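You operate a simulated robot arm through the tools that you are given. There is no shell and no other tool.

You run a simulated robot arm. Do the job below in one go: nothing can be reset, and whatever is moved stays where it is left.

TASK
Run the motor, set the relief knob to 20 MPa on the display, lock it and stop the motor.
Fine: free the silver crank first.

The check looks at the end state, three seconds after you hand in, the way a careful person would. Anything else that was tipped, shoved, dropped, spilled or broken makes it a failure.

THE ROBOT
A 6-joint arm with a three-finger gripper, fixed in place. Base frame: the origin is at the foot of the arm, x ahead of it, y to its left, z up. Readings come in mm, rad, newtons and seconds.
Its first joint turns from -2.897 to 2.897 rad. Payload 4.89 kg.
The TCP is the grasp point between the finger pads, 30 mm short of the fingertips. In the tool frame z runs along the fingers and y along their closing line. The gripper opens to 164 mm. The gripper's body begins 125 mm behind the TCP.
Orientation is that of the tool frame in the base frame, as a unit quaternion [w, x, y, z]. With the fingers straight down and closing along the base's y, the tool's x points along the base's -x, its y along +y and its z along -z.

THE INTERFACE
- The arm moves only by the tool arm_command. Its argument "motion" is a list of rows, each a list of 2 entries, a list of its own where there are three numbers: the shift along the tool's x, y, z in m, then the turn, a rotation vector about the tool's x, y, z in rad. In form: [[[dx, dy, dz], [rx, ry, rz]], ...]. A call has 1 to 20 rows; each row is the pose to reach, as a shift and turn from the pose commanded when the call began, along the tool's axes at that moment. "gripper" is the finger opening in m, from 0 to 0.164, set as the call begins (left out, the last holds). Each row takes 0.2 s and may step no farther than 50 mm and 0.15 rad from the row before; otherwise, or with a gripper value out of range, the whole call is refused. Where a pose cannot be reached the arm comes as near as it can. A force on the tool above 40 N (or 10 N above the force at the start of the call, whichever is more), or a blocked arm, ends the call early, and 0.2 s more pass. The fingers move at their own pace (about 108 mm/s each) and stop on an object; they squeeze with about 34 N. The grip force told is the motor's: it shows also when the fingers shut on nothing. Time passes only in rows, and 0.2 s behind the last, so rows that repeat a pose let the fingers close. It gives the time, the measured TCP pose, the force on the tool (base axes), the opening and the grip force at its end, in the units of the frame above (readings bear some noise), with the torque about the TCP (base axes, N m) and any sound that the robot's microphone picked up, and new pictures: "views" is both (left out), scene, wrist or none.
- Cameras (640 x 400 px; columns grow to the right, rows downward): "scene" is fixed at [218.8, -499.6, 1767.2]; the picture's right is [0.63, -0.77, 0.00], its down [-0.47, -0.38, -0.80] and it looks along [0.62, 0.51, -0.60] (base axes); focal length 309 px, centre (320, 200). "wrist" rides on the gripper at [76, -2, -152] in the tool frame; the picture's right is [0.02, 1.00, 0.00], its down [-0.88, 0.02, -0.47] and it looks along [-0.47, 0.01, 0.88] (tool axes); focal length 247 px, centre (320, 200). There is no depth. A picture from a camera that has moved, and an enlarged one, comes with that camera's place and axes in the base frame and with its lens.
- raise_lower(by): slides the trunk up (or, below 0, down) by that many mm; the arm rides with it, the base frame stays. It gives what a move gives, with no picture.
- inspect(camera, box): a new picture of the part [left, top, right, bottom] of that camera's present view, enlarged. The clock stands still meanwhile.
- hand_in(): hands the job in; it is judged then, once.

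Places have to be worked out from the pictures, the camera data and where the tool is seen. Open the gripper and draw the arm clear of the work before you hand the job in, unless the task says otherwise.

The tools are called after "Emit:" as a command line: name --argument value ..., lists and objects as JSON in quotes. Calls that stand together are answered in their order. arm_command: Moves the arm, as the interface text tells. Its arguments: {"type":"object","properties":{"motion":{"type":"array","items":{"type":"array"}},"gripper":{"type":"number"},"views":{"type":"string","enum":["both","scene","wrist","none"]}},"required":["motion"]} The other tools are called the same way: raise_lower (by) slides the trunk up or down; inspect (camera, box) takes an enlarged picture of a part of a camera's view; hand_in () hands the job in.

At the start:

```text
time_s: 0.0
ee_pos: [552.4, -53.2, 1484.0]
tool_rot: [0.0, 0.0, 1.0, -0.001]
force: [-0.2, 0.1, -0.2]
wrist_torque: [-0.01, -0.02, 0.01]
grip_width: 164.0
finger_force: 0.0
trunk travel left (down, up): [-225.0, 165.0]
```

scene: 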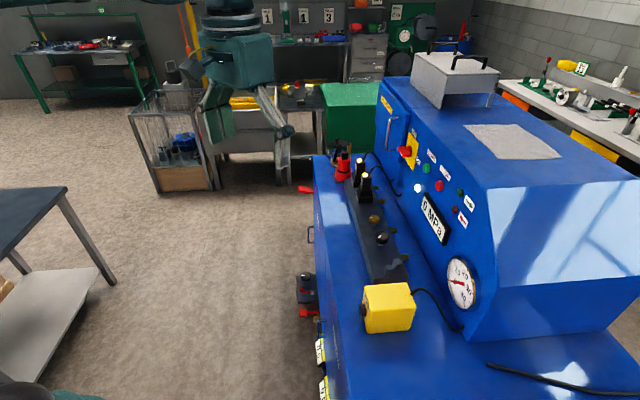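
wrist: 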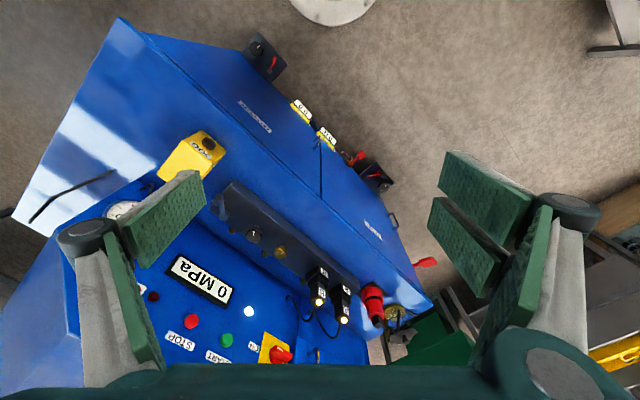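

I start by looking closer at the bench and panel in both cameras, before moving anything.

Emit:
inspect --camera "scene" --box '[290, 130, 450, 230]'

Emit:
inspect --camera "scene" --box '[380, 90, 500, 165]'

Emit:
inspect --camera "scene" --box '[400, 140, 500, 310]'

Emit:
inspect --camera "scene" --box '[280, 250, 440, 400]'

Emit:
inspect --camera "wrist" --box '[220, 170, 440, 370]'

Emit:
inspect --camera "wrist" --box '[230, 20, 450, 280]'

Emit:
inspect --camera "wrist" --box '[100, 120, 320, 370]'

```text
4.00 times, centred on (370, 180) of scene
camera zoom: at [218.8, -499.6, 1767.2], right [0.63, -0.77, 0.0], down [-0.47, -0.38, -0.8], along [0.62, 0.51, -0.6], focal length 1237 px, centre (120, 280)
```

zoom: 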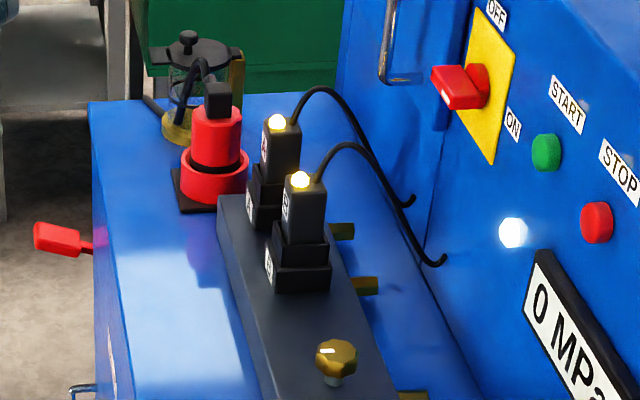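

```text
5.33 times, centred on (440, 128) of scene
camera zoom: at [218.8, -499.6, 1767.2], right [0.63, -0.77, 0.0], down [-0.47, -0.38, -0.8], along [0.62, 0.51, -0.6], focal length 1650 px, centre (-320, 587)
```

zoom: 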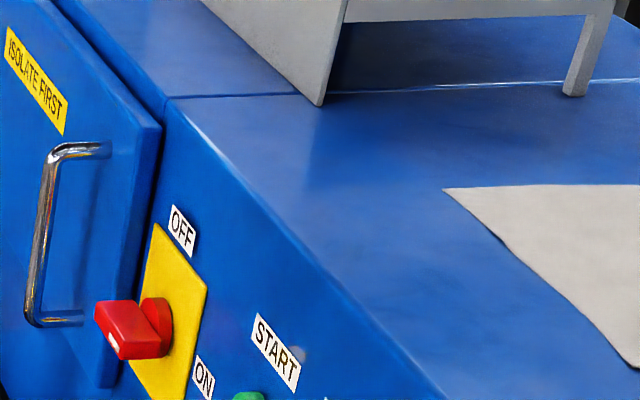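

```text
2.35 times, centred on (450, 225) of scene
camera zoom: at [218.8, -499.6, 1767.2], right [0.63, -0.77, 0.0], down [-0.47, -0.38, -0.8], along [0.62, 0.51, -0.6], focal length 728 px, centre (14, 141)
```

zoom: 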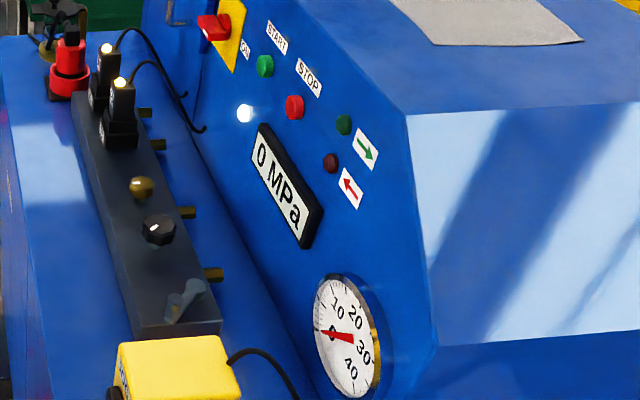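

```text
2.67 times, centred on (360, 325) of scene
camera zoom: at [218.8, -499.6, 1767.2], right [0.63, -0.77, 0.0], down [-0.47, -0.38, -0.8], along [0.62, 0.51, -0.6], focal length 825 px, centre (213, -133)
```

zoom: 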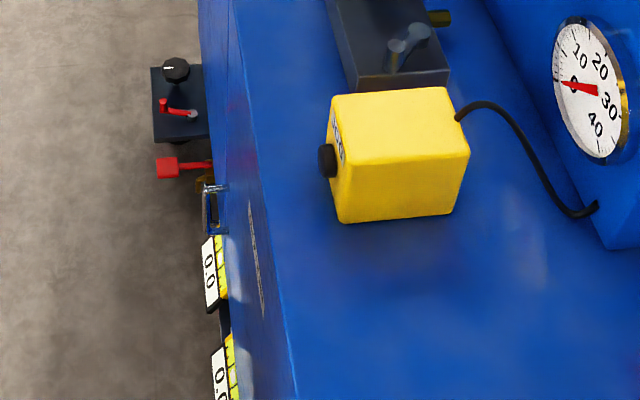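

```text
2.00 times, centred on (330, 270) of wrist
camera zoom: at [476.5, -55.0, 1635.1], right [-0.02, 1.0, 0.0], down [0.88, 0.02, 0.47], along [0.47, 0.01, -0.88], focal length 494 px, centre (300, 60)
```

zoom: 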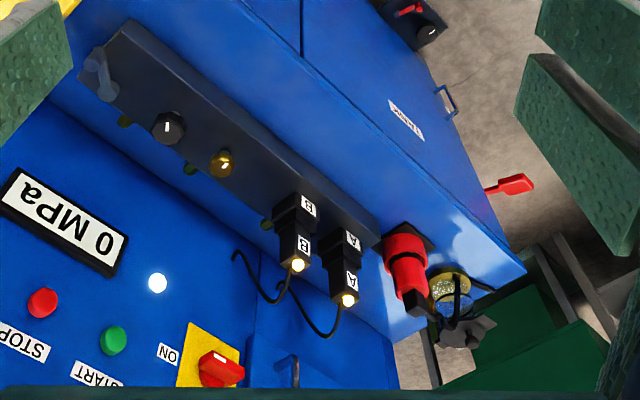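

```text
1.54 times, centred on (340, 150) of wrist
camera zoom: at [476.5, -55.0, 1635.1], right [-0.02, 1.0, 0.0], down [0.88, 0.02, 0.47], along [0.47, 0.01, -0.88], focal length 380 px, centre (289, 277)
```

zoom: 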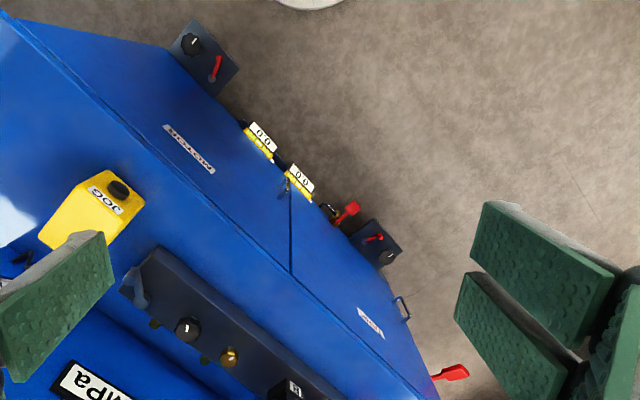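

```text
1.60 times, centred on (210, 245) of wrist
camera zoom: at [476.5, -55.0, 1635.1], right [-0.02, 1.0, 0.0], down [0.88, 0.02, 0.47], along [0.47, 0.01, -0.88], focal length 395 px, centre (496, 128)
```

zoom: 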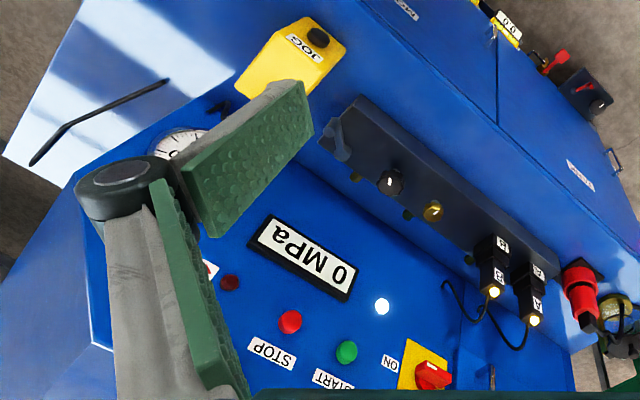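

The black knob is at about (850,-215,1125), the brass one at (913,-151,1119), the silver crank at (783,-291,1110), START at (1005,-248,1305) and STOP at (942,-311,1306). The bench runs at 45° to the base axes, so I turn the tool square to it and move above for a close look.

Emit:
arm_command --motion '[[[-0.035, -0.005, 0.014], [0, 0, 0.131]], [[-0.07, -0.011, 0.028], [0, 0, 0.262]], [[-0.105, -0.016, 0.042], [0, 0, 0.393]], [[-0.14, -0.021, 0.056], [0, 0, 0.524]], [[-0.176, -0.027, 0.07], [0, 0, 0.655]], [[-0.211, -0.032, 0.084], [0, 0, 0.785]], [[-0.211, -0.032, 0.084], [0, 0, 0.785]]]' --views "both"

```text
time_s: 1.6
ee_pos: [763.1, -85.7, 1398.2]
tool_rot: [-0.001, 0.383, 0.924, 0.0]
force: [1.1, 0.0, -0.9]
wrist_torque: [0.07, 0.28, 0.0]
grip_width: 163.7
finger_force: 0.0
trunk travel left (down, up): [-225.0, 165.0]
camera wrist: at [708.8, -33.0, 1549.0], right [0.69, 0.72, 0.0], down [0.64, -0.61, 0.47], along [0.34, -0.33, -0.88], focal length 247 px, centre (320, 200)
```

scene: 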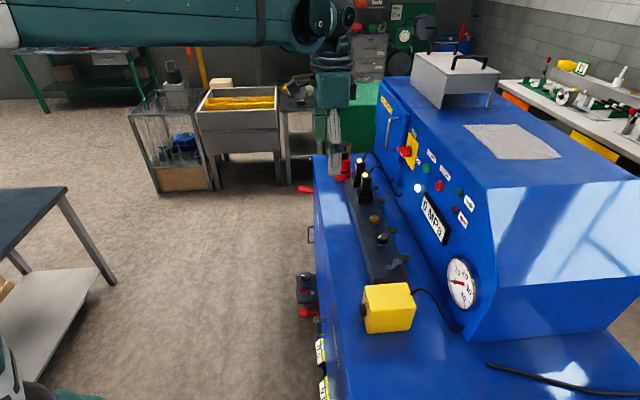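
wrist: 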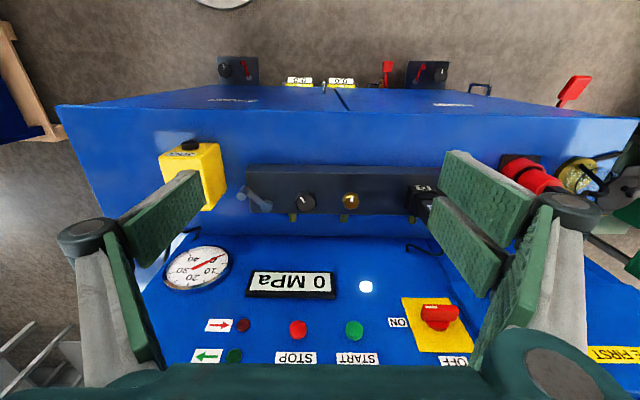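

The whole manifold and panel are in view now. I enlarge the knobs, the crank, the isolator and the front-side units.

Emit:
inspect --camera "wrist" --box '[236, 160, 316, 220]'

Emit:
inspect --camera "wrist" --box '[310, 160, 450, 240]'

Emit:
inspect --camera "wrist" --box '[340, 270, 490, 370]'

Emit:
inspect --camera "wrist" --box '[190, 30, 350, 130]'

Emit:
inspect --camera "wrist" --box '[350, 30, 610, 210]'

Emit:
inspect --camera "wrist" --box '[150, 230, 390, 380]'

```text
6.67 times, centred on (276, 190) of wrist
camera zoom: at [708.8, -33.0, 1549.0], right [0.69, 0.72, 0.0], down [0.64, -0.61, 0.47], along [0.34, -0.33, -0.88], focal length 1646 px, centre (613, 267)
```

zoom: 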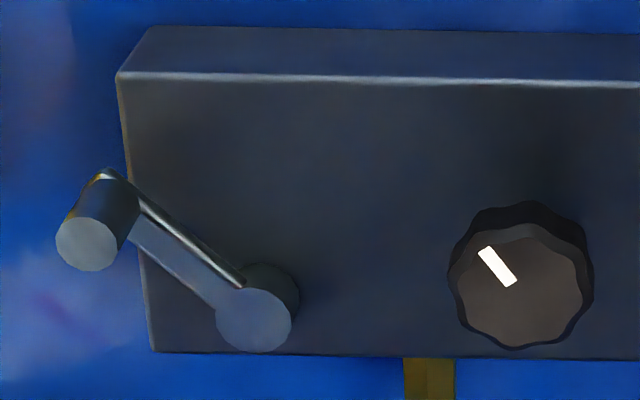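

```text
4.57 times, centred on (380, 200) of wrist
camera zoom: at [708.8, -33.0, 1549.0], right [0.69, 0.72, 0.0], down [0.64, -0.61, 0.47], along [0.34, -0.33, -0.88], focal length 1129 px, centre (46, 200)
```

zoom: 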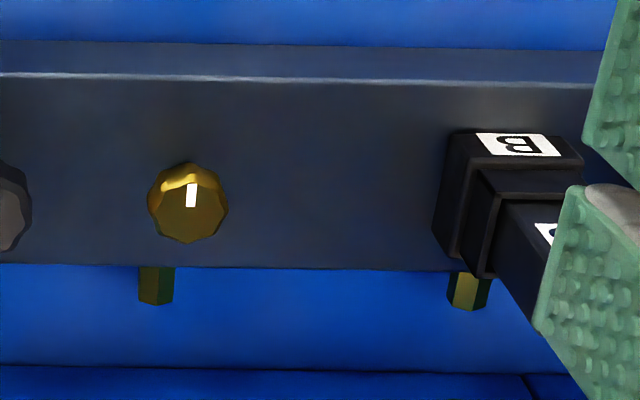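

```text
4.00 times, centred on (415, 320) of wrist
camera zoom: at [708.8, -33.0, 1549.0], right [0.69, 0.72, 0.0], down [0.64, -0.61, 0.47], along [0.34, -0.33, -0.88], focal length 988 px, centre (-60, -280)
```

zoom: 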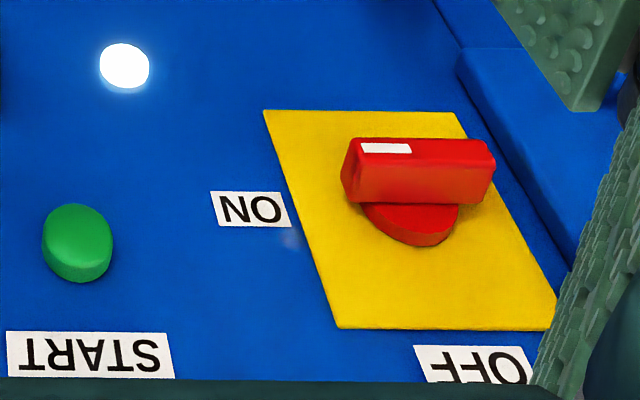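

```text
4.00 times, centred on (270, 80) of wrist
camera zoom: at [708.8, -33.0, 1549.0], right [0.69, 0.72, 0.0], down [0.64, -0.61, 0.47], along [0.34, -0.33, -0.88], focal length 988 px, centre (520, 680)
```

zoom: 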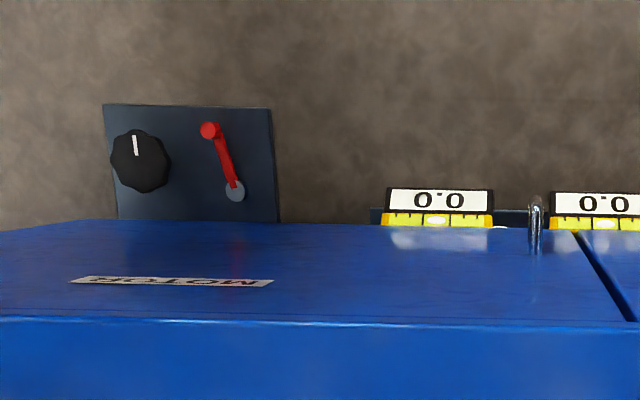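

```text
2.22 times, centred on (480, 120) of wrist
camera zoom: at [708.8, -33.0, 1549.0], right [0.69, 0.72, 0.0], down [0.64, -0.61, 0.47], along [0.34, -0.33, -0.88], focal length 549 px, centre (-36, 378)
```

zoom: 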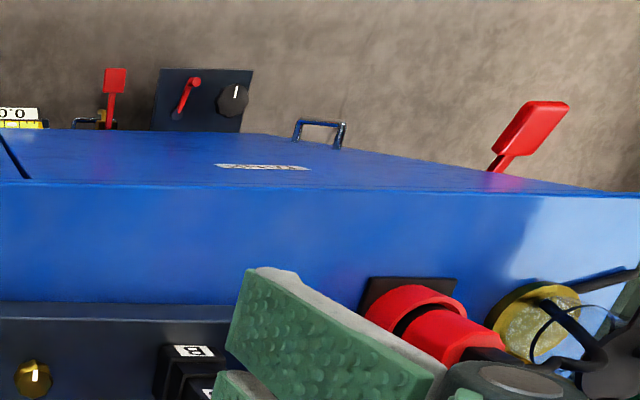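

```text
2.67 times, centred on (270, 305) of wrist
camera zoom: at [708.8, -33.0, 1549.0], right [0.69, 0.72, 0.0], down [0.64, -0.61, 0.47], along [0.34, -0.33, -0.88], focal length 659 px, centre (453, -80)
```

zoom: 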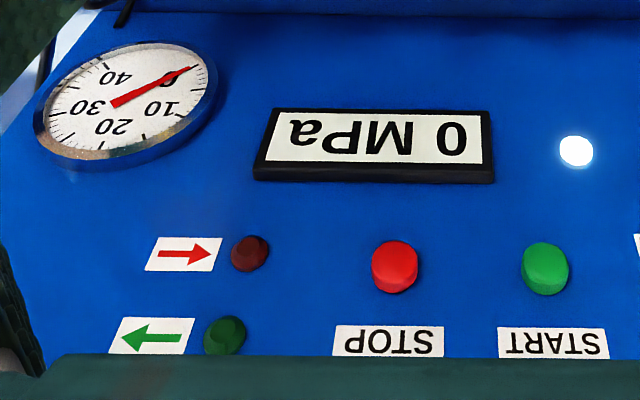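

The isolator already points to ON, with the white lamp lit, and the relief knob is the black one beside the silver crank. The crank pivots near (u 370, m 782) in bench axes and its grip stands about 50 mm away, so I move closer above it to measure.

Emit:
arm_command --motion '[[[-0.02, -0.03, 0.022], [0, 0, 0]], [[-0.045, -0.062, 0.052], [0, 0, 0]], [[-0.067, -0.095, 0.08], [0, 0, 0]], [[-0.09, -0.129, 0.108], [0, 0, 0]], [[-0.09, -0.129, 0.108], [0, 0, 0]]]' --views "both"

```text
refused: row 2 steps farther than a row can; nothing moved
```

The second step was a little too long, so I split the same move into smaller ones.

Emit:
arm_command --motion '[[[-0.018, -0.026, 0.022], [0, 0, 0]], [[-0.036, -0.052, 0.043], [0, 0, 0]], [[-0.054, -0.078, 0.065], [0, 0, 0]], [[-0.072, -0.104, 0.086], [0, 0, 0]], [[-0.09, -0.129, 0.108], [0, 0, 0]], [[-0.09, -0.129, 0.108], [0, 0, 0]]]' --views "both"

```text
time_s: 3.0
ee_pos: [735.8, -239.4, 1292.6]
tool_rot: [0.001, 0.383, 0.924, 0.0]
force: [0.0, 0.4, 0.8]
wrist_torque: [0.12, 0.03, -0.01]
grip_width: 164.2
finger_force: 0.0
trunk travel left (down, up): [-225.0, 165.0]
camera wrist: at [680.7, -187.1, 1444.7], right [0.69, 0.72, 0.0], down [0.64, -0.61, 0.47], along [0.34, -0.33, -0.88], focal length 247 px, centre (320, 200)
```

scene: 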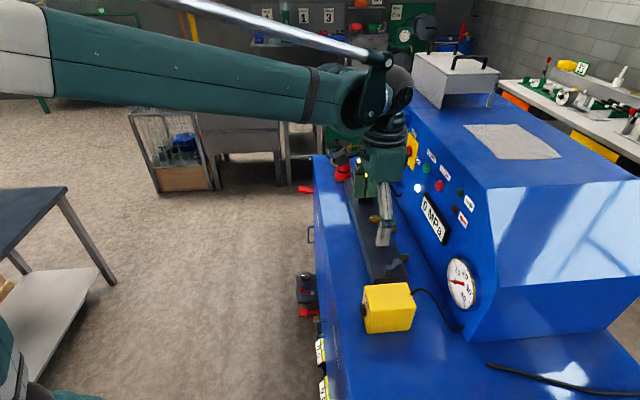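
wrist: 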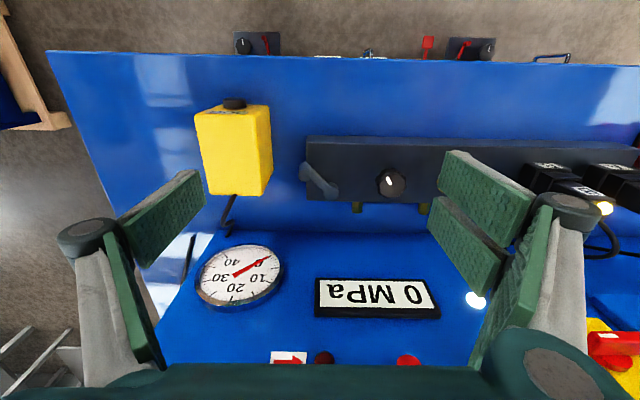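

I zoom onto the crank and knob from here, and onto the scene view, to triangulate them.

Emit:
inspect --camera "wrist" --box '[290, 130, 418, 210]'

Emit:
inspect --camera "scene" --box '[350, 220, 422, 265]'

```text
5.00 times, centred on (354, 170) of wrist
camera zoom: at [680.7, -187.1, 1444.7], right [0.69, 0.72, 0.0], down [0.64, -0.61, 0.47], along [0.34, -0.33, -0.88], focal length 1235 px, centre (150, 350)
```

zoom: 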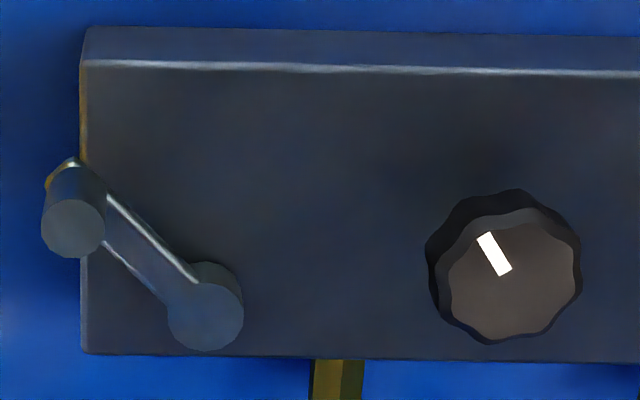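

```text
8.89 times, centred on (386, 242) of scene
camera zoom: at [218.8, -499.6, 1767.2], right [0.63, -0.77, 0.0], down [-0.47, -0.38, -0.8], along [0.62, 0.51, -0.6], focal length 2750 px, centre (-267, -178)
```

zoom: 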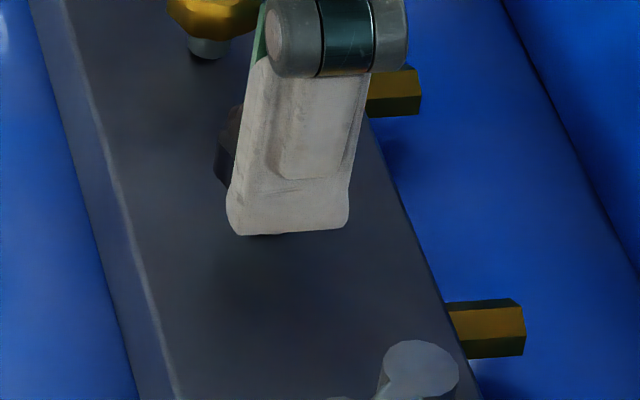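

Triangulating puts the crank pivot at (815,-292) with its top at z≈1105, the handle at (761,-294) with its top at z≈1125, the relief knob at (860,-214) with its top at z≈1122, and the block top at z≈1077. I turn the tool so the fingers close along base y, which is tangent to the crank, and hover over the handle.

Emit:
arm_command --motion '[[[-0.009, -0.0035, 0.019], [0, 0, -0.131]], [[-0.0186, -0.007, 0.038], [0, 0, -0.262]], [[-0.028, -0.0105, 0.057], [0, 0, -0.393]], [[-0.0373, -0.014, 0.075], [0, 0, -0.524]], [[-0.0466, -0.0173, 0.094], [0, 0, -0.655]], [[-0.0559, -0.0207, 0.1126], [0, 0, -0.785]], [[-0.0559, -0.0207, 0.1126], [0, 0, -0.785]]]' --gripper 0.06 --views "both"

```text
time_s: 4.6
ee_pos: [760.7, -293.6, 1178.8]
tool_rot: [0.0, 0.0, 1.0, 0.0]
force: [0.2, -0.5, -0.3]
wrist_torque: [0.01, 0.1, -0.01]
grip_width: 59.8
finger_force: 0.0
trunk travel left (down, up): [-225.0, 165.0]
camera wrist: at [685.1, -295.8, 1330.5], right [-0.02, 1.0, 0.0], down [0.88, 0.02, 0.47], along [0.47, 0.01, -0.88], focal length 247 px, centre (320, 200)
```

scene: 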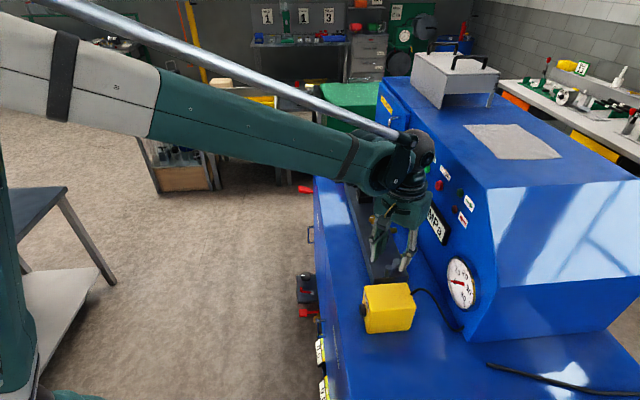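
wrist: 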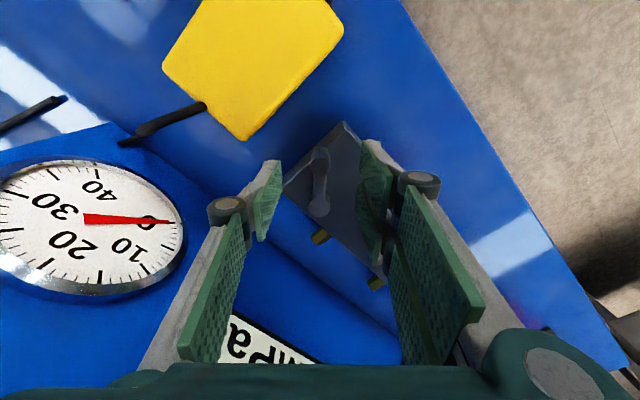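

Emit:
inspect --camera "wrist" --box '[260, 110, 420, 230]'

Emit:
inspect --camera "scene" --box '[350, 180, 450, 290]'

```text
3.33 times, centred on (340, 170) of wrist
camera zoom: at [685.1, -295.8, 1330.5], right [-0.02, 1.0, 0.0], down [0.88, 0.02, 0.47], along [0.47, 0.01, -0.88], focal length 823 px, centre (253, 300)
```

zoom: 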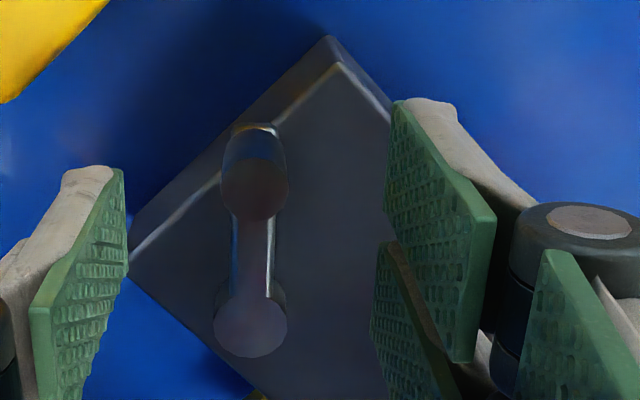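

```text
3.64 times, centred on (400, 235) of scene
camera zoom: at [218.8, -499.6, 1767.2], right [0.63, -0.77, 0.0], down [-0.47, -0.38, -0.8], along [0.62, 0.51, -0.6], focal length 1125 px, centre (29, 73)
```

zoom: 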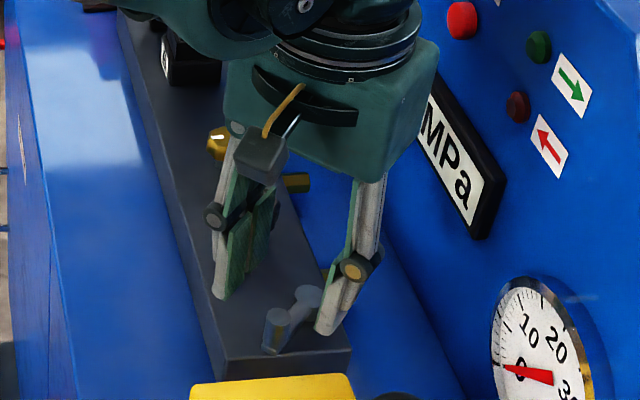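

The handle sits centred between the pads at about (763,-294). I lower the fingertips to just above the crank arm (TCP z≈1138), then close on the handle.

Emit:
arm_command --motion '[[[-0.002, 0, 0.015], [0, 0, 0]], [[-0.002, 0, 0.03], [0, 0, 0]], [[-0.002, 0, 0.041], [0, 0, 0]], [[-0.002, 0, 0.041], [0, 0, 0]]]' --views "wrist"

Emit:
arm_command --motion '[[[0, 0, 0], [0, 0, 0]], [[0, 0, 0], [0, 0, 0]], [[0, 0, 0], [0, 0, 0]]]' --gripper 0.01 --views "both"

```text
time_s: 5.6
ee_pos: [764.3, -294.0, 1139.2]
tool_rot: [0.0, 0.0, 1.0, 0.0]
force: [0.0, -0.3, 1.0]
wrist_torque: [0.01, 0.01, -0.03]
grip_width: 60.1
finger_force: 0.0
trunk travel left (down, up): [-225.0, 165.0]
camera wrist: at [687.7, -296.5, 1290.5], right [-0.02, 1.0, 0.0], down [0.88, 0.02, 0.47], along [0.47, 0.01, -0.88], focal length 247 px, centre (320, 200)
```

wrist: 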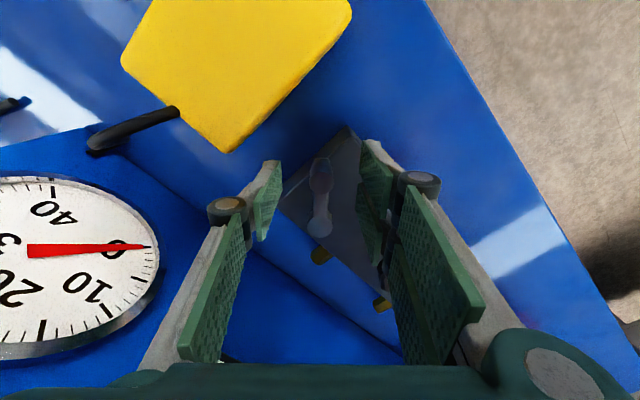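

```text
time_s: 6.4
ee_pos: [763.9, -293.8, 1138.1]
tool_rot: [0.001, 0.0, 1.0, 0.0]
force: [-3.1, 8.2, -7.4]
wrist_torque: [0.24, -0.07, -0.02]
grip_width: 17.0
finger_force: 44.9
trunk travel left (down, up): [-225.0, 165.0]
camera wrist: at [687.6, -295.8, 1290.5], right [-0.02, 1.0, 0.0], down [0.88, 0.02, 0.47], along [0.47, 0.01, -0.88], focal length 247 px, centre (320, 200)
```

scene: 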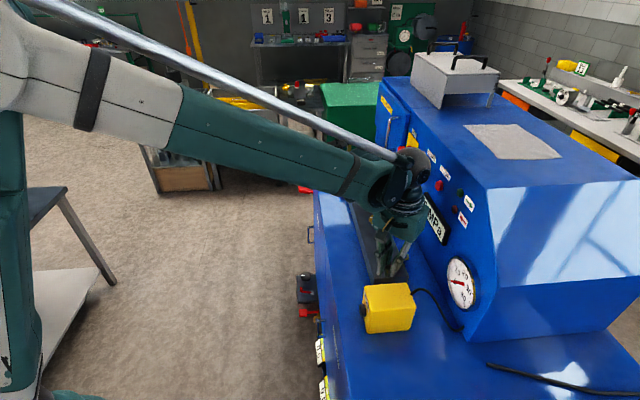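
wrist: 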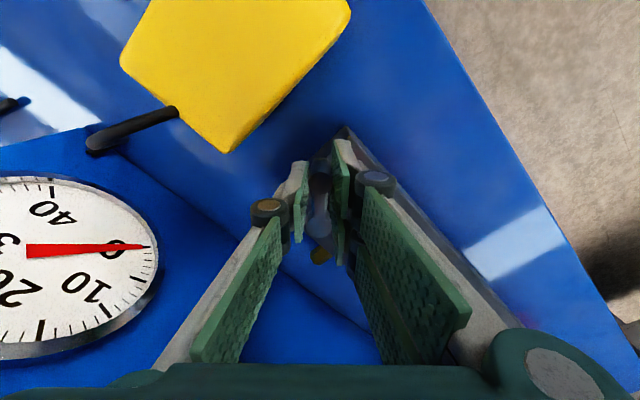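

The fingers hold the 17 mm handle. I try a small counter-clockwise turn (the usual loosening direction), about 0.1 rad about the pivot, and watch the force.

Emit:
arm_command --motion '[[[0, -0.0016, 0], [0, 0, -0.03]], [[-0.0001, -0.0032, 0], [0, 0, -0.06]], [[-0.0003, -0.0053, 0], [0, 0, -0.1]], [[-0.0003, -0.0053, 0], [0, 0, -0.1]]]' --views "wrist"

```text
time_s: 7.2
ee_pos: [762.7, -294.5, 1138.4]
tool_rot: [0.0, -0.044, 0.999, 0.002]
force: [0.2, 17.5, 3.0]
wrist_torque: [0.59, -0.25, -0.07]
grip_width: 16.9
finger_force: 45.1
trunk travel left (down, up): [-225.0, 165.0]
stopped in row 3: the force on the tool passed its limit at 43 N (the readings are from after the stop); the commanded pose is now the measured one
camera wrist: at [687.6, -303.1, 1290.5], right [-0.11, 0.99, 0.0], down [0.88, 0.1, 0.47], along [0.47, 0.05, -0.88], focal length 247 px, centre (320, 200)
```

wrist: 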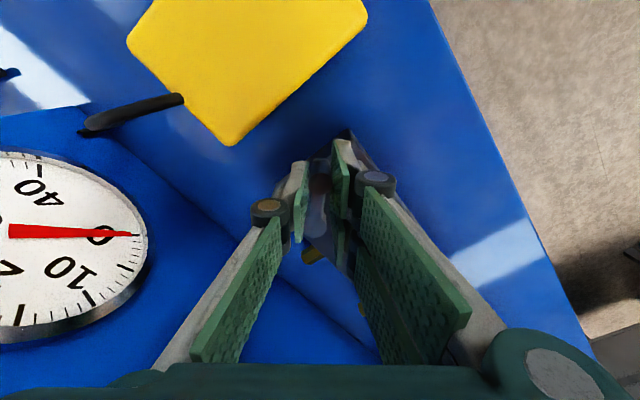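

Counter-clockwise is blocked: 43 N and no movement, so that is the stop on the locked side. I go back and try a small clockwise turn.

Emit:
arm_command --motion '[[[-0.0006, 0.0007, 0], [0, 0, 0.05]], [[-0.0007, 0.0015, 0], [0, 0, 0.09]], [[-0.0008, 0.0032, 0], [0, 0, 0.12]], [[-0.0011, 0.0049, 0], [0, 0, 0.16]], [[-0.0014, 0.0065, 0], [0, 0, 0.2]], [[-0.0014, 0.0065, 0], [0, 0, 0.2]]]' --views "wrist"

```text
time_s: 8.6
ee_pos: [762.2, -289.7, 1139.1]
tool_rot: [0.001, 0.057, 0.998, 0.001]
force: [-18.3, -5.6, 4.2]
wrist_torque: [-0.23, 0.68, -0.29]
grip_width: 16.5
finger_force: 45.2
trunk travel left (down, up): [-225.0, 165.0]
camera wrist: at [686.6, -283.5, 1290.5], right [0.09, 1.0, 0.0], down [0.88, -0.08, 0.47], along [0.47, -0.04, -0.88], focal length 247 px, centre (320, 200)
```

wrist: 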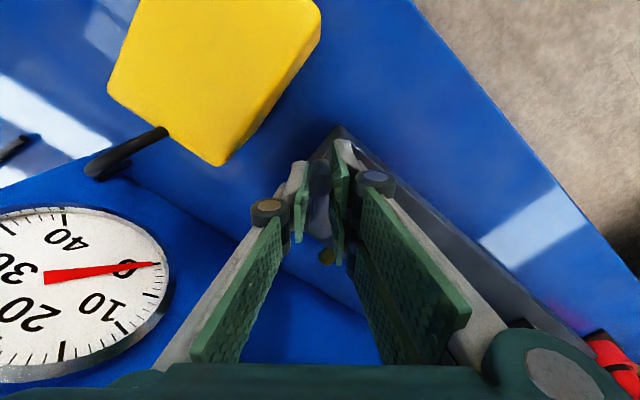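

It moved: the TCP went about 4 mm along the arc with little tangential force. I continue clockwise along a 51 mm circle about (813.5,-293.5), turning the tool with the crank.

Emit:
arm_command --motion '[[[0.00065, 0.00194, 0], [0, 0, 0.04]], [[0.0004, 0.0045, 0], [0, 0, 0.09]], [[0.00018, 0.00703, 0], [0, 0, 0.14]], [[-0.0003, 0.0096, 0], [0, 0, 0.19]], [[-0.00076, 0.01207, 0], [0, 0, 0.24]], [[-0.0015, 0.0145, 0], [0, 0, 0.29]], [[-0.00222, 0.01696, 0], [0, 0, 0.34]], [[-0.00222, 0.01696, 0], [0, 0, 0.34]]]' --views "both"

```text
time_s: 10.4
ee_pos: [766.6, -272.2, 1137.8]
tool_rot: [-0.002, 0.225, 0.974, 0.002]
force: [-6.7, 4.2, 4.7]
wrist_torque: [0.2, 0.66, 0.02]
grip_width: 16.6
finger_force: 44.8
trunk travel left (down, up): [-225.0, 165.0]
stopped in row 8: the force on the tool passed its limit at 41 N (the readings are from after the stop); the commanded pose is now the measured one
camera wrist: at [697.9, -241.2, 1290.7], right [0.42, 0.91, 0.0], down [0.8, -0.37, 0.47], along [0.43, -0.2, -0.88], focal length 247 px, centre (320, 200)
```

scene: 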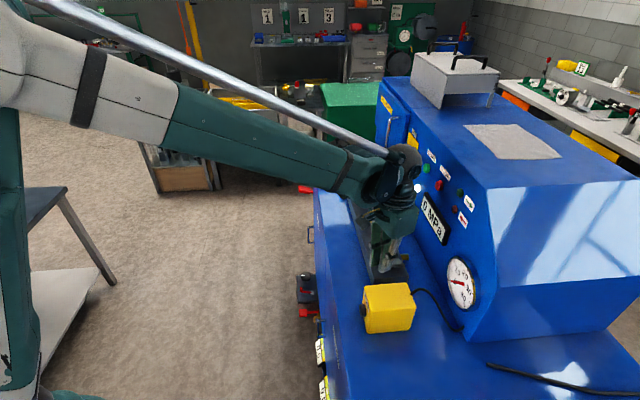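
wrist: 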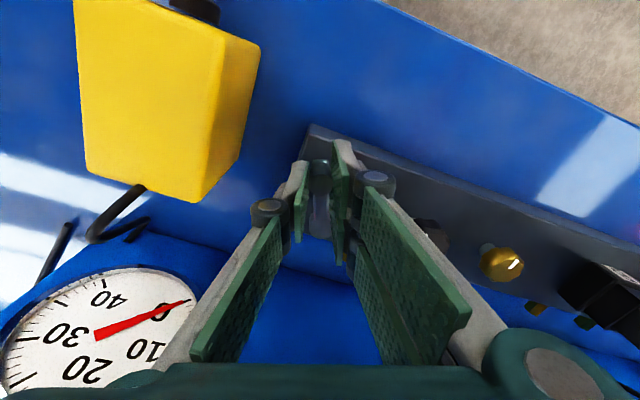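

The crank has gone round about 25°, then a 41 N peak ended the call. I look closely at whether the handle is still square in the pads.

Emit:
inspect --camera "wrist" --box '[260, 120, 460, 260]'

Emit:
inspect --camera "scene" --box '[350, 220, 430, 295]'

```text
2.86 times, centred on (360, 190) of wrist
camera zoom: at [697.9, -241.2, 1290.7], right [0.42, 0.91, 0.0], down [0.8, -0.37, 0.47], along [0.43, -0.2, -0.88], focal length 706 px, centre (206, 229)
```

zoom: 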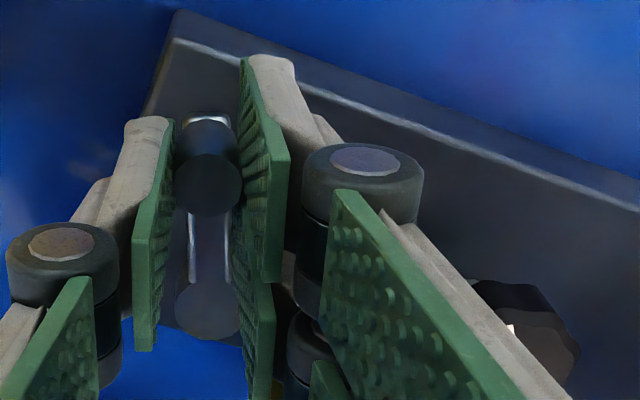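

```text
5.33 times, centred on (390, 258) of scene
camera zoom: at [218.8, -499.6, 1767.2], right [0.63, -0.77, 0.0], down [-0.47, -0.38, -0.8], along [0.62, 0.51, -0.6], focal length 1650 px, centre (-53, -107)
```

zoom: 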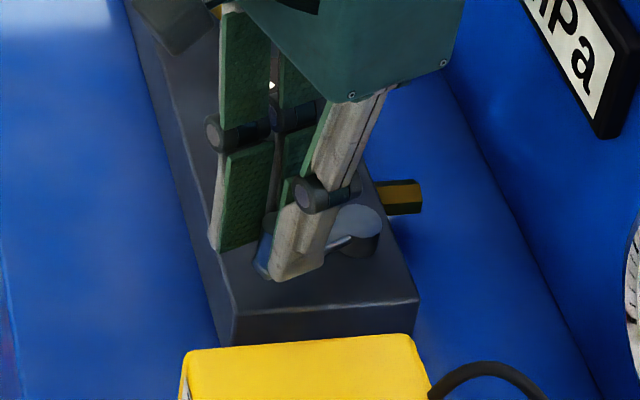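

The handle is held square and the crank is in line with the tool. I carry on clockwise in small steps to learn whether that was a stop or just a small path mismatch.

Emit:
arm_command --motion '[[[0, 0.0016, 0], [0, 0, 0.03]], [[-0.0001, 0.0031, 0], [0, 0, 0.06]], [[-0.0002, 0.0047, 0], [0, 0, 0.09]], [[-0.0004, 0.0062, 0], [0, 0, 0.12]], [[-0.0006, 0.0078, 0], [0, 0, 0.15]], [[-0.0006, 0.0078, 0], [0, 0, 0.15]]]' --views "wrist"

```text
time_s: 11.8
ee_pos: [769.9, -265.1, 1137.7]
tool_rot: [-0.002, 0.298, 0.955, 0.001]
force: [-28.6, 13.6, -6.4]
wrist_torque: [0.37, 1.06, -0.16]
grip_width: 16.5
finger_force: 45.4
trunk travel left (down, up): [-225.0, 165.0]
camera wrist: at [707.3, -223.7, 1290.7], right [0.55, 0.84, 0.0], down [0.74, -0.49, 0.47], along [0.39, -0.26, -0.88], focal length 247 px, centre (320, 200)
```

wrist: 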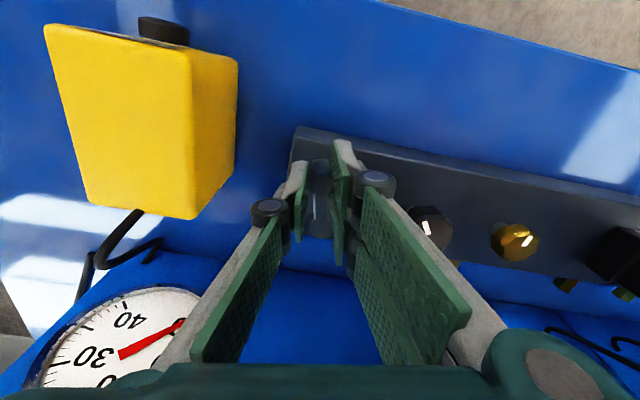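

It still turns with only about 5 N tangentially; the load is radial, about 31 N pushing the tool outward. I shift 3 mm outward and keep turning.

Emit:
arm_command --motion '[[[0.0015, 0.0016, 0], [0, 0, 0.03]], [[0.0029, 0.0032, 0], [0, 0, 0.06]], [[0.0028, 0.0048, 0], [0, 0, 0.09]], [[0.0026, 0.0064, 0], [0, 0, 0.12]], [[0.0024, 0.008, 0], [0, 0, 0.15]], [[0.0021, 0.0096, 0], [0, 0, 0.18]], [[0.0018, 0.0112, 0], [0, 0, 0.21]], [[0.0015, 0.0128, 0], [0, 0, 0.24]], [[0.001, 0.0144, 0], [0, 0, 0.27]], [[0.0006, 0.0159, 0], [0, 0, 0.3]], [[0.0006, 0.0159, 0], [0, 0, 0.3]]]' --views "both"

```text
time_s: 14.2
ee_pos: [780.3, -252.5, 1138.7]
tool_rot: [-0.003, 0.437, 0.899, 0.002]
force: [0.2, -4.3, -2.8]
wrist_torque: [-0.15, 0.0, -0.14]
grip_width: 16.5
finger_force: 44.6
trunk travel left (down, up): [-225.0, 165.0]
camera wrist: at [732.2, -194.7, 1290.6], right [0.77, 0.64, 0.0], down [0.56, -0.68, 0.47], along [0.3, -0.36, -0.88], focal length 247 px, centre (320, 200)
```

scene: 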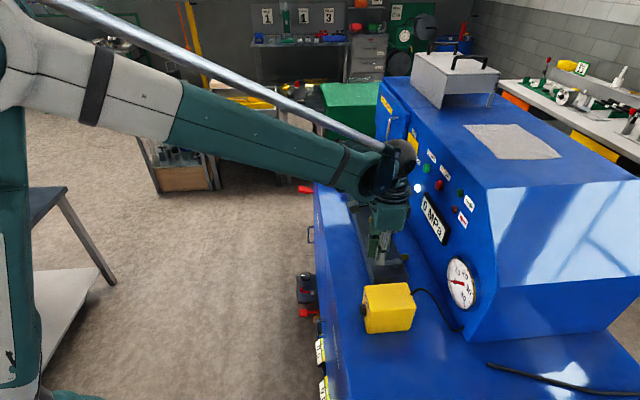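
wrist: 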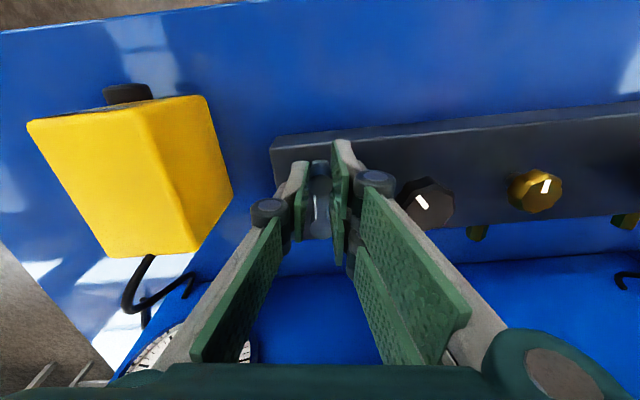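

The load has dropped to about 4 N and the crank follows well, now at roughly 52° from its start. I continue clockwise another 0.4 rad toward its free stop.

Emit:
arm_command --motion '[[[-0.0001, 0.0026, 0], [0, 0, 0.05]], [[-0.0003, 0.0052, 0], [0, 0, 0.1]], [[-0.0006, 0.0078, 0], [0, 0, 0.15]], [[-0.001, 0.0103, 0], [0, 0, 0.2]], [[-0.0016, 0.0129, 0], [0, 0, 0.25]], [[-0.0023, 0.0154, 0], [0, 0, 0.3]], [[-0.0032, 0.0178, 0], [0, 0, 0.35]], [[-0.0041, 0.0203, 0], [0, 0, 0.4]], [[-0.0041, 0.0203, 0], [0, 0, 0.4]]]' --views "both"

```text
time_s: 16.2
ee_pos: [798.0, -242.6, 1138.1]
tool_rot: [-0.002, 0.607, 0.795, 0.001]
force: [-13.8, 15.1, -1.9]
wrist_torque: [0.37, 0.46, 0.07]
grip_width: 16.3
finger_force: 45.5
trunk travel left (down, up): [-225.0, 165.0]
camera wrist: at [776.6, -169.6, 1290.6], right [0.96, 0.28, 0.0], down [0.25, -0.85, 0.47], along [0.13, -0.45, -0.88], focal length 247 px, centre (320, 200)
```

scene: 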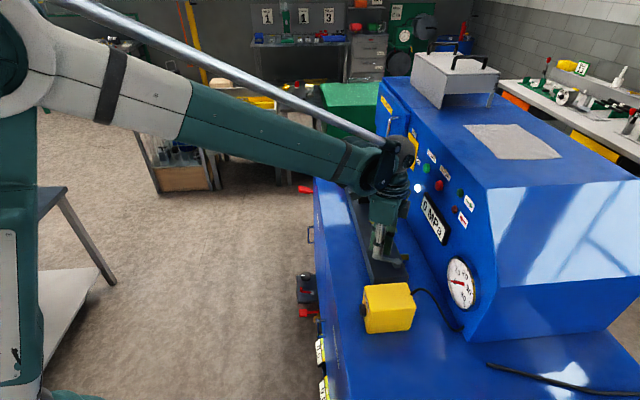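
wrist: 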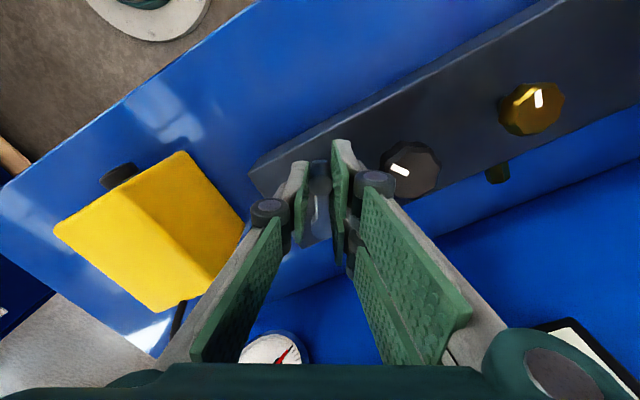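

About 75° round now, with only 9 N tangential. I go on in small steps, 1.5 mm further out, to find the end of travel.

Emit:
arm_command --motion '[[[0.0014, 0.0016, 0], [0, 0, 0.03]], [[0.0014, 0.0031, 0], [0, 0, 0.06]], [[0.0013, 0.0047, 0], [0, 0, 0.09]], [[0.0011, 0.0062, 0], [0, 0, 0.12]], [[0.0009, 0.0078, 0], [0, 0, 0.15]], [[0.0007, 0.0093, 0], [0, 0, 0.18]], [[0.0004, 0.0108, 0], [0, 0, 0.21]], [[0.0004, 0.0108, 0], [0, 0, 0.21]]]' --views "both"

```text
time_s: 17.0
ee_pos: [797.6, -242.6, 1137.8]
tool_rot: [-0.002, 0.637, 0.771, 0.0]
force: [-15.0, -1.0, 6.1]
wrist_torque: [-0.15, 0.51, -0.1]
grip_width: 16.6
finger_force: 45.1
trunk travel left (down, up): [-225.0, 165.0]
stopped in row 3: the force on the tool passed its limit at 44 N (the readings are from after the stop); the commanded pose is now the measured one
camera wrist: at [783.2, -168.3, 1290.5], right [0.98, 0.21, 0.0], down [0.19, -0.86, 0.47], along [0.1, -0.46, -0.88], focal length 247 px, centre (320, 200)
```

scene: 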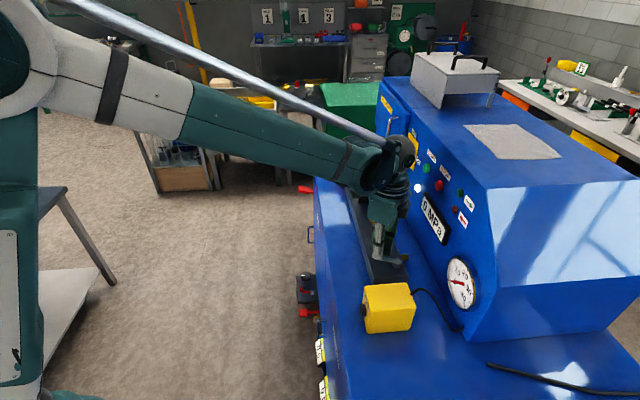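
wrist: 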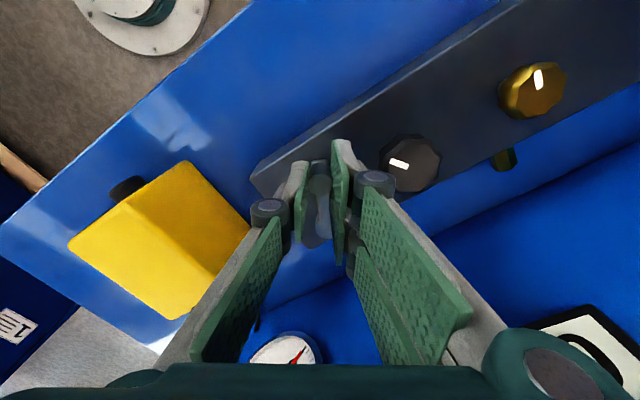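

A 44 N stop at about 74° round: this looks like the crank's other end. I check that it is really the crank stop and not a finger touching the knob.

Emit:
inspect --camera "wrist" --box '[250, 120, 460, 260]'

Emit:
inspect --camera "scene" --box '[345, 195, 430, 290]'

```text
2.86 times, centred on (355, 190) of wrist
camera zoom: at [783.2, -168.3, 1290.5], right [0.98, 0.21, 0.0], down [0.19, -0.86, 0.47], along [0.1, -0.46, -0.88], focal length 706 px, centre (220, 229)
```

zoom: 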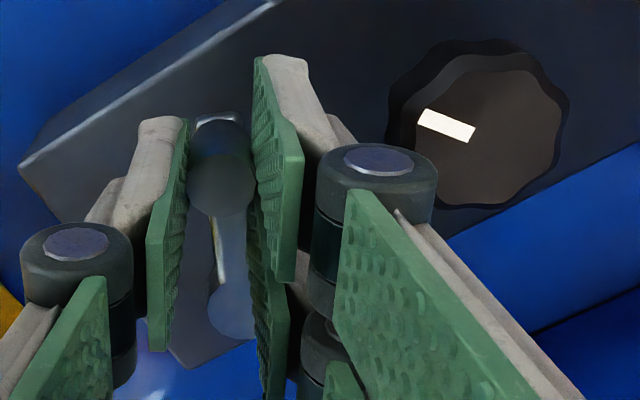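

```text
4.21 times, centred on (388, 242) of scene
camera zoom: at [218.8, -499.6, 1767.2], right [0.63, -0.77, 0.0], down [-0.47, -0.38, -0.8], along [0.62, 0.51, -0.6], focal length 1302 px, centre (36, 21)
```

zoom: 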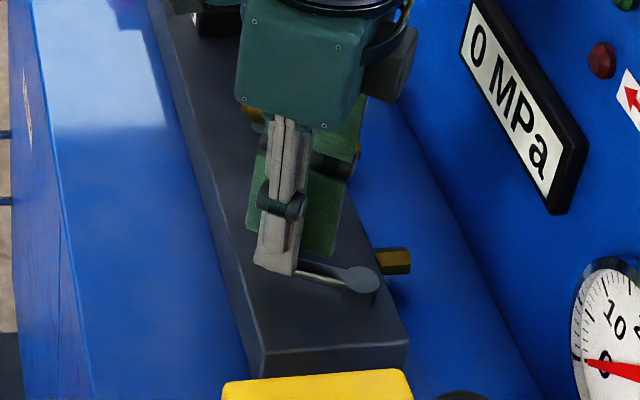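

The knob is well clear, so the crank is at its own free stop. I open the fingers 40 mm and lift straight up.

Emit:
arm_command --motion '[[[0, 0, 0], [0, 0, 0]], [[0, 0, 0], [0, 0, 0]], [[0, 0, -0.02], [0, 0, 0]], [[0, 0, -0.06], [0, 0, 0]], [[0, 0, -0.1], [0, 0, 0]], [[0, 0, -0.14], [0, 0, 0]], [[0, 0, -0.14], [0, 0, 0]]]' --gripper 0.045 --views "both"

```text
time_s: 18.6
ee_pos: [801.0, -242.6, 1277.1]
tool_rot: [-0.002, 0.636, 0.771, -0.001]
force: [-0.6, -0.4, -0.3]
wrist_torque: [-0.05, -0.09, 0.0]
grip_width: 45.0
finger_force: 0.1
trunk travel left (down, up): [-225.0, 165.0]
camera wrist: at [784.4, -169.4, 1429.5], right [0.98, 0.21, 0.0], down [0.19, -0.86, 0.47], along [0.1, -0.46, -0.88], focal length 247 px, centre (320, 200)
```

scene: 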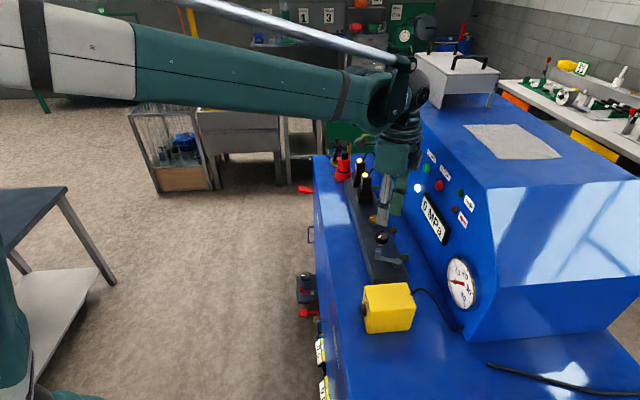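
wrist: 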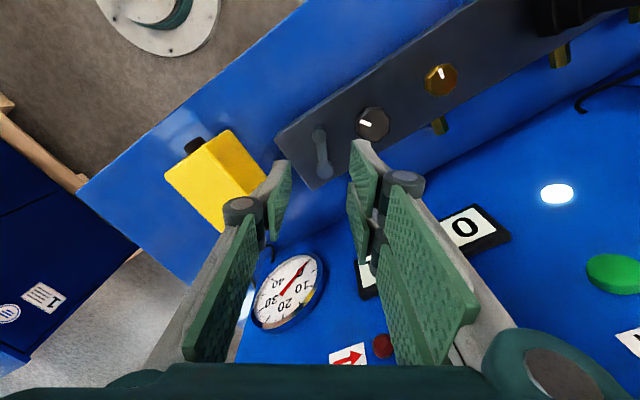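

The crank stayed where I left it. Next I close the gripper and move back square to the panel in front of START, at a safe standoff, before tilting the fingers toward the button.

Emit:
arm_command --motion '[[[0.0194, 0.0216, -0.022], [0, 0, -0.119]], [[0.0388, 0.0433, -0.044], [0, 0, -0.238]], [[0.0583, 0.0649, -0.066], [0, 0, -0.356]], [[0.0777, 0.0866, -0.088], [0, 0, -0.475]], [[0.0971, 0.1082, -0.11], [0, 0, -0.594]], [[0.0971, 0.1082, -0.11], [0, 0, -0.594]]]' --gripper 0.0 --views "none"

Emit:
arm_command --motion '[[[-0.0033, 0, 0.01], [0, -0.131, 0]], [[-0.0067, 0, 0.02], [0, -0.262, 0]], [[-0.01, 0, 0.03], [0, -0.393, 0]], [[-0.0133, 0, 0.04], [0, -0.524, 0]], [[-0.0167, 0, 0.05], [0, -0.655, 0]], [[-0.02, 0, 0.06], [0, -0.785, 0]], [[-0.02, 0, 0.06], [0, -0.785, 0]]]' --views "both"

```text
time_s: 20.0
ee_pos: [890.0, -124.5, 1385.8]
tool_rot: [-0.003, 0.382, 0.924, 0.0]
force: [-0.1, -0.2, 0.1]
wrist_torque: [-0.1, 0.02, -0.02]
grip_width: 0.0
finger_force: 34.0
trunk travel left (down, up): [-225.0, 165.0]
```

```text
time_s: 21.6
ee_pos: [902.9, -141.1, 1326.4]
tool_rot: [0.352, 0.354, 0.854, -0.147]
force: [-0.4, 0.0, -0.1]
wrist_torque: [-0.04, 0.01, -0.01]
grip_width: 0.0
finger_force: 33.9
trunk travel left (down, up): [-225.0, 165.0]
camera wrist: at [788.0, -27.7, 1380.6], right [0.7, 0.72, -0.02], down [0.22, -0.19, 0.96], along [0.68, -0.67, -0.29], focal length 247 px, centre (320, 200)
```

scene: 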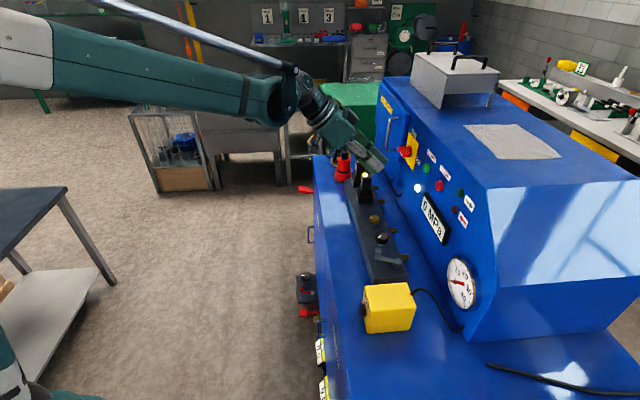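
wrist: 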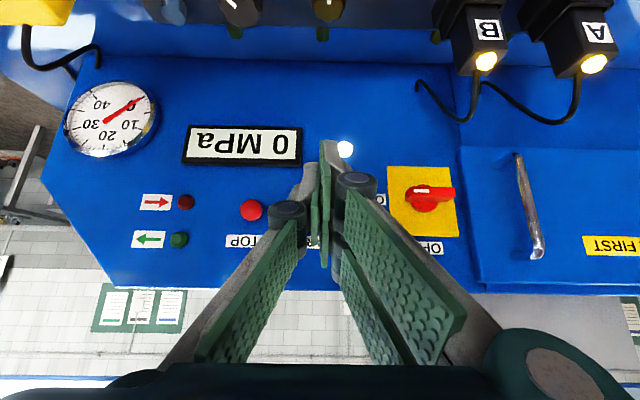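

STOP fixes at about (u 451, z 1301), which puts START at (u 540, m 888, z 1301), straight ahead of the closed fingertips. I approach to about 25 mm short of it.

Emit:
arm_command --motion '[[[-0.0147, 0.001, 0.019], [0, 0, 0]], [[-0.0294, 0.001, 0.038], [0, 0, 0]], [[-0.044, 0.001, 0.0568], [0, 0, 0]], [[-0.0587, 0.001, 0.0757], [0, 0, 0]], [[-0.0587, 0.001, 0.0757], [0, 0, 0]]]' --views "both"

```text
time_s: 22.8
ee_pos: [970.0, -208.3, 1313.7]
tool_rot: [0.351, 0.354, 0.854, -0.146]
force: [0.8, 0.4, -0.4]
wrist_torque: [-0.01, 0.01, -0.05]
grip_width: 0.4
finger_force: 33.8
trunk travel left (down, up): [-225.0, 165.0]
camera wrist: at [855.8, -94.7, 1367.5], right [0.7, 0.72, -0.02], down [0.22, -0.19, 0.96], along [0.68, -0.67, -0.29], focal length 247 px, centre (320, 200)
```

scene: 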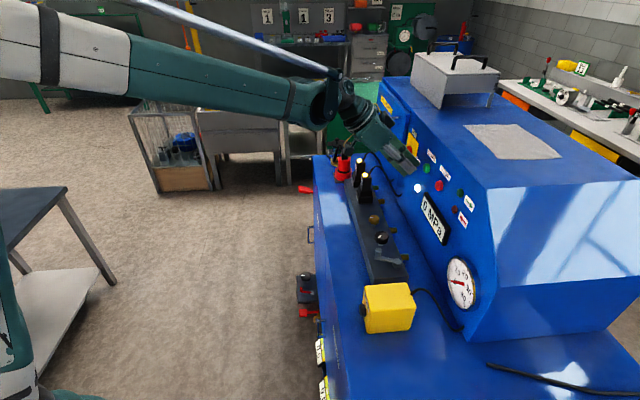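
wrist: 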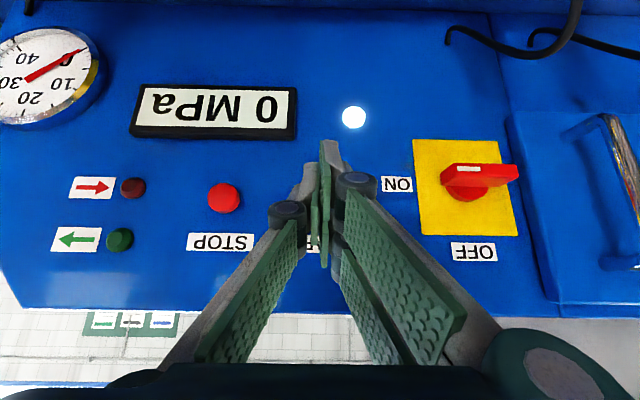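

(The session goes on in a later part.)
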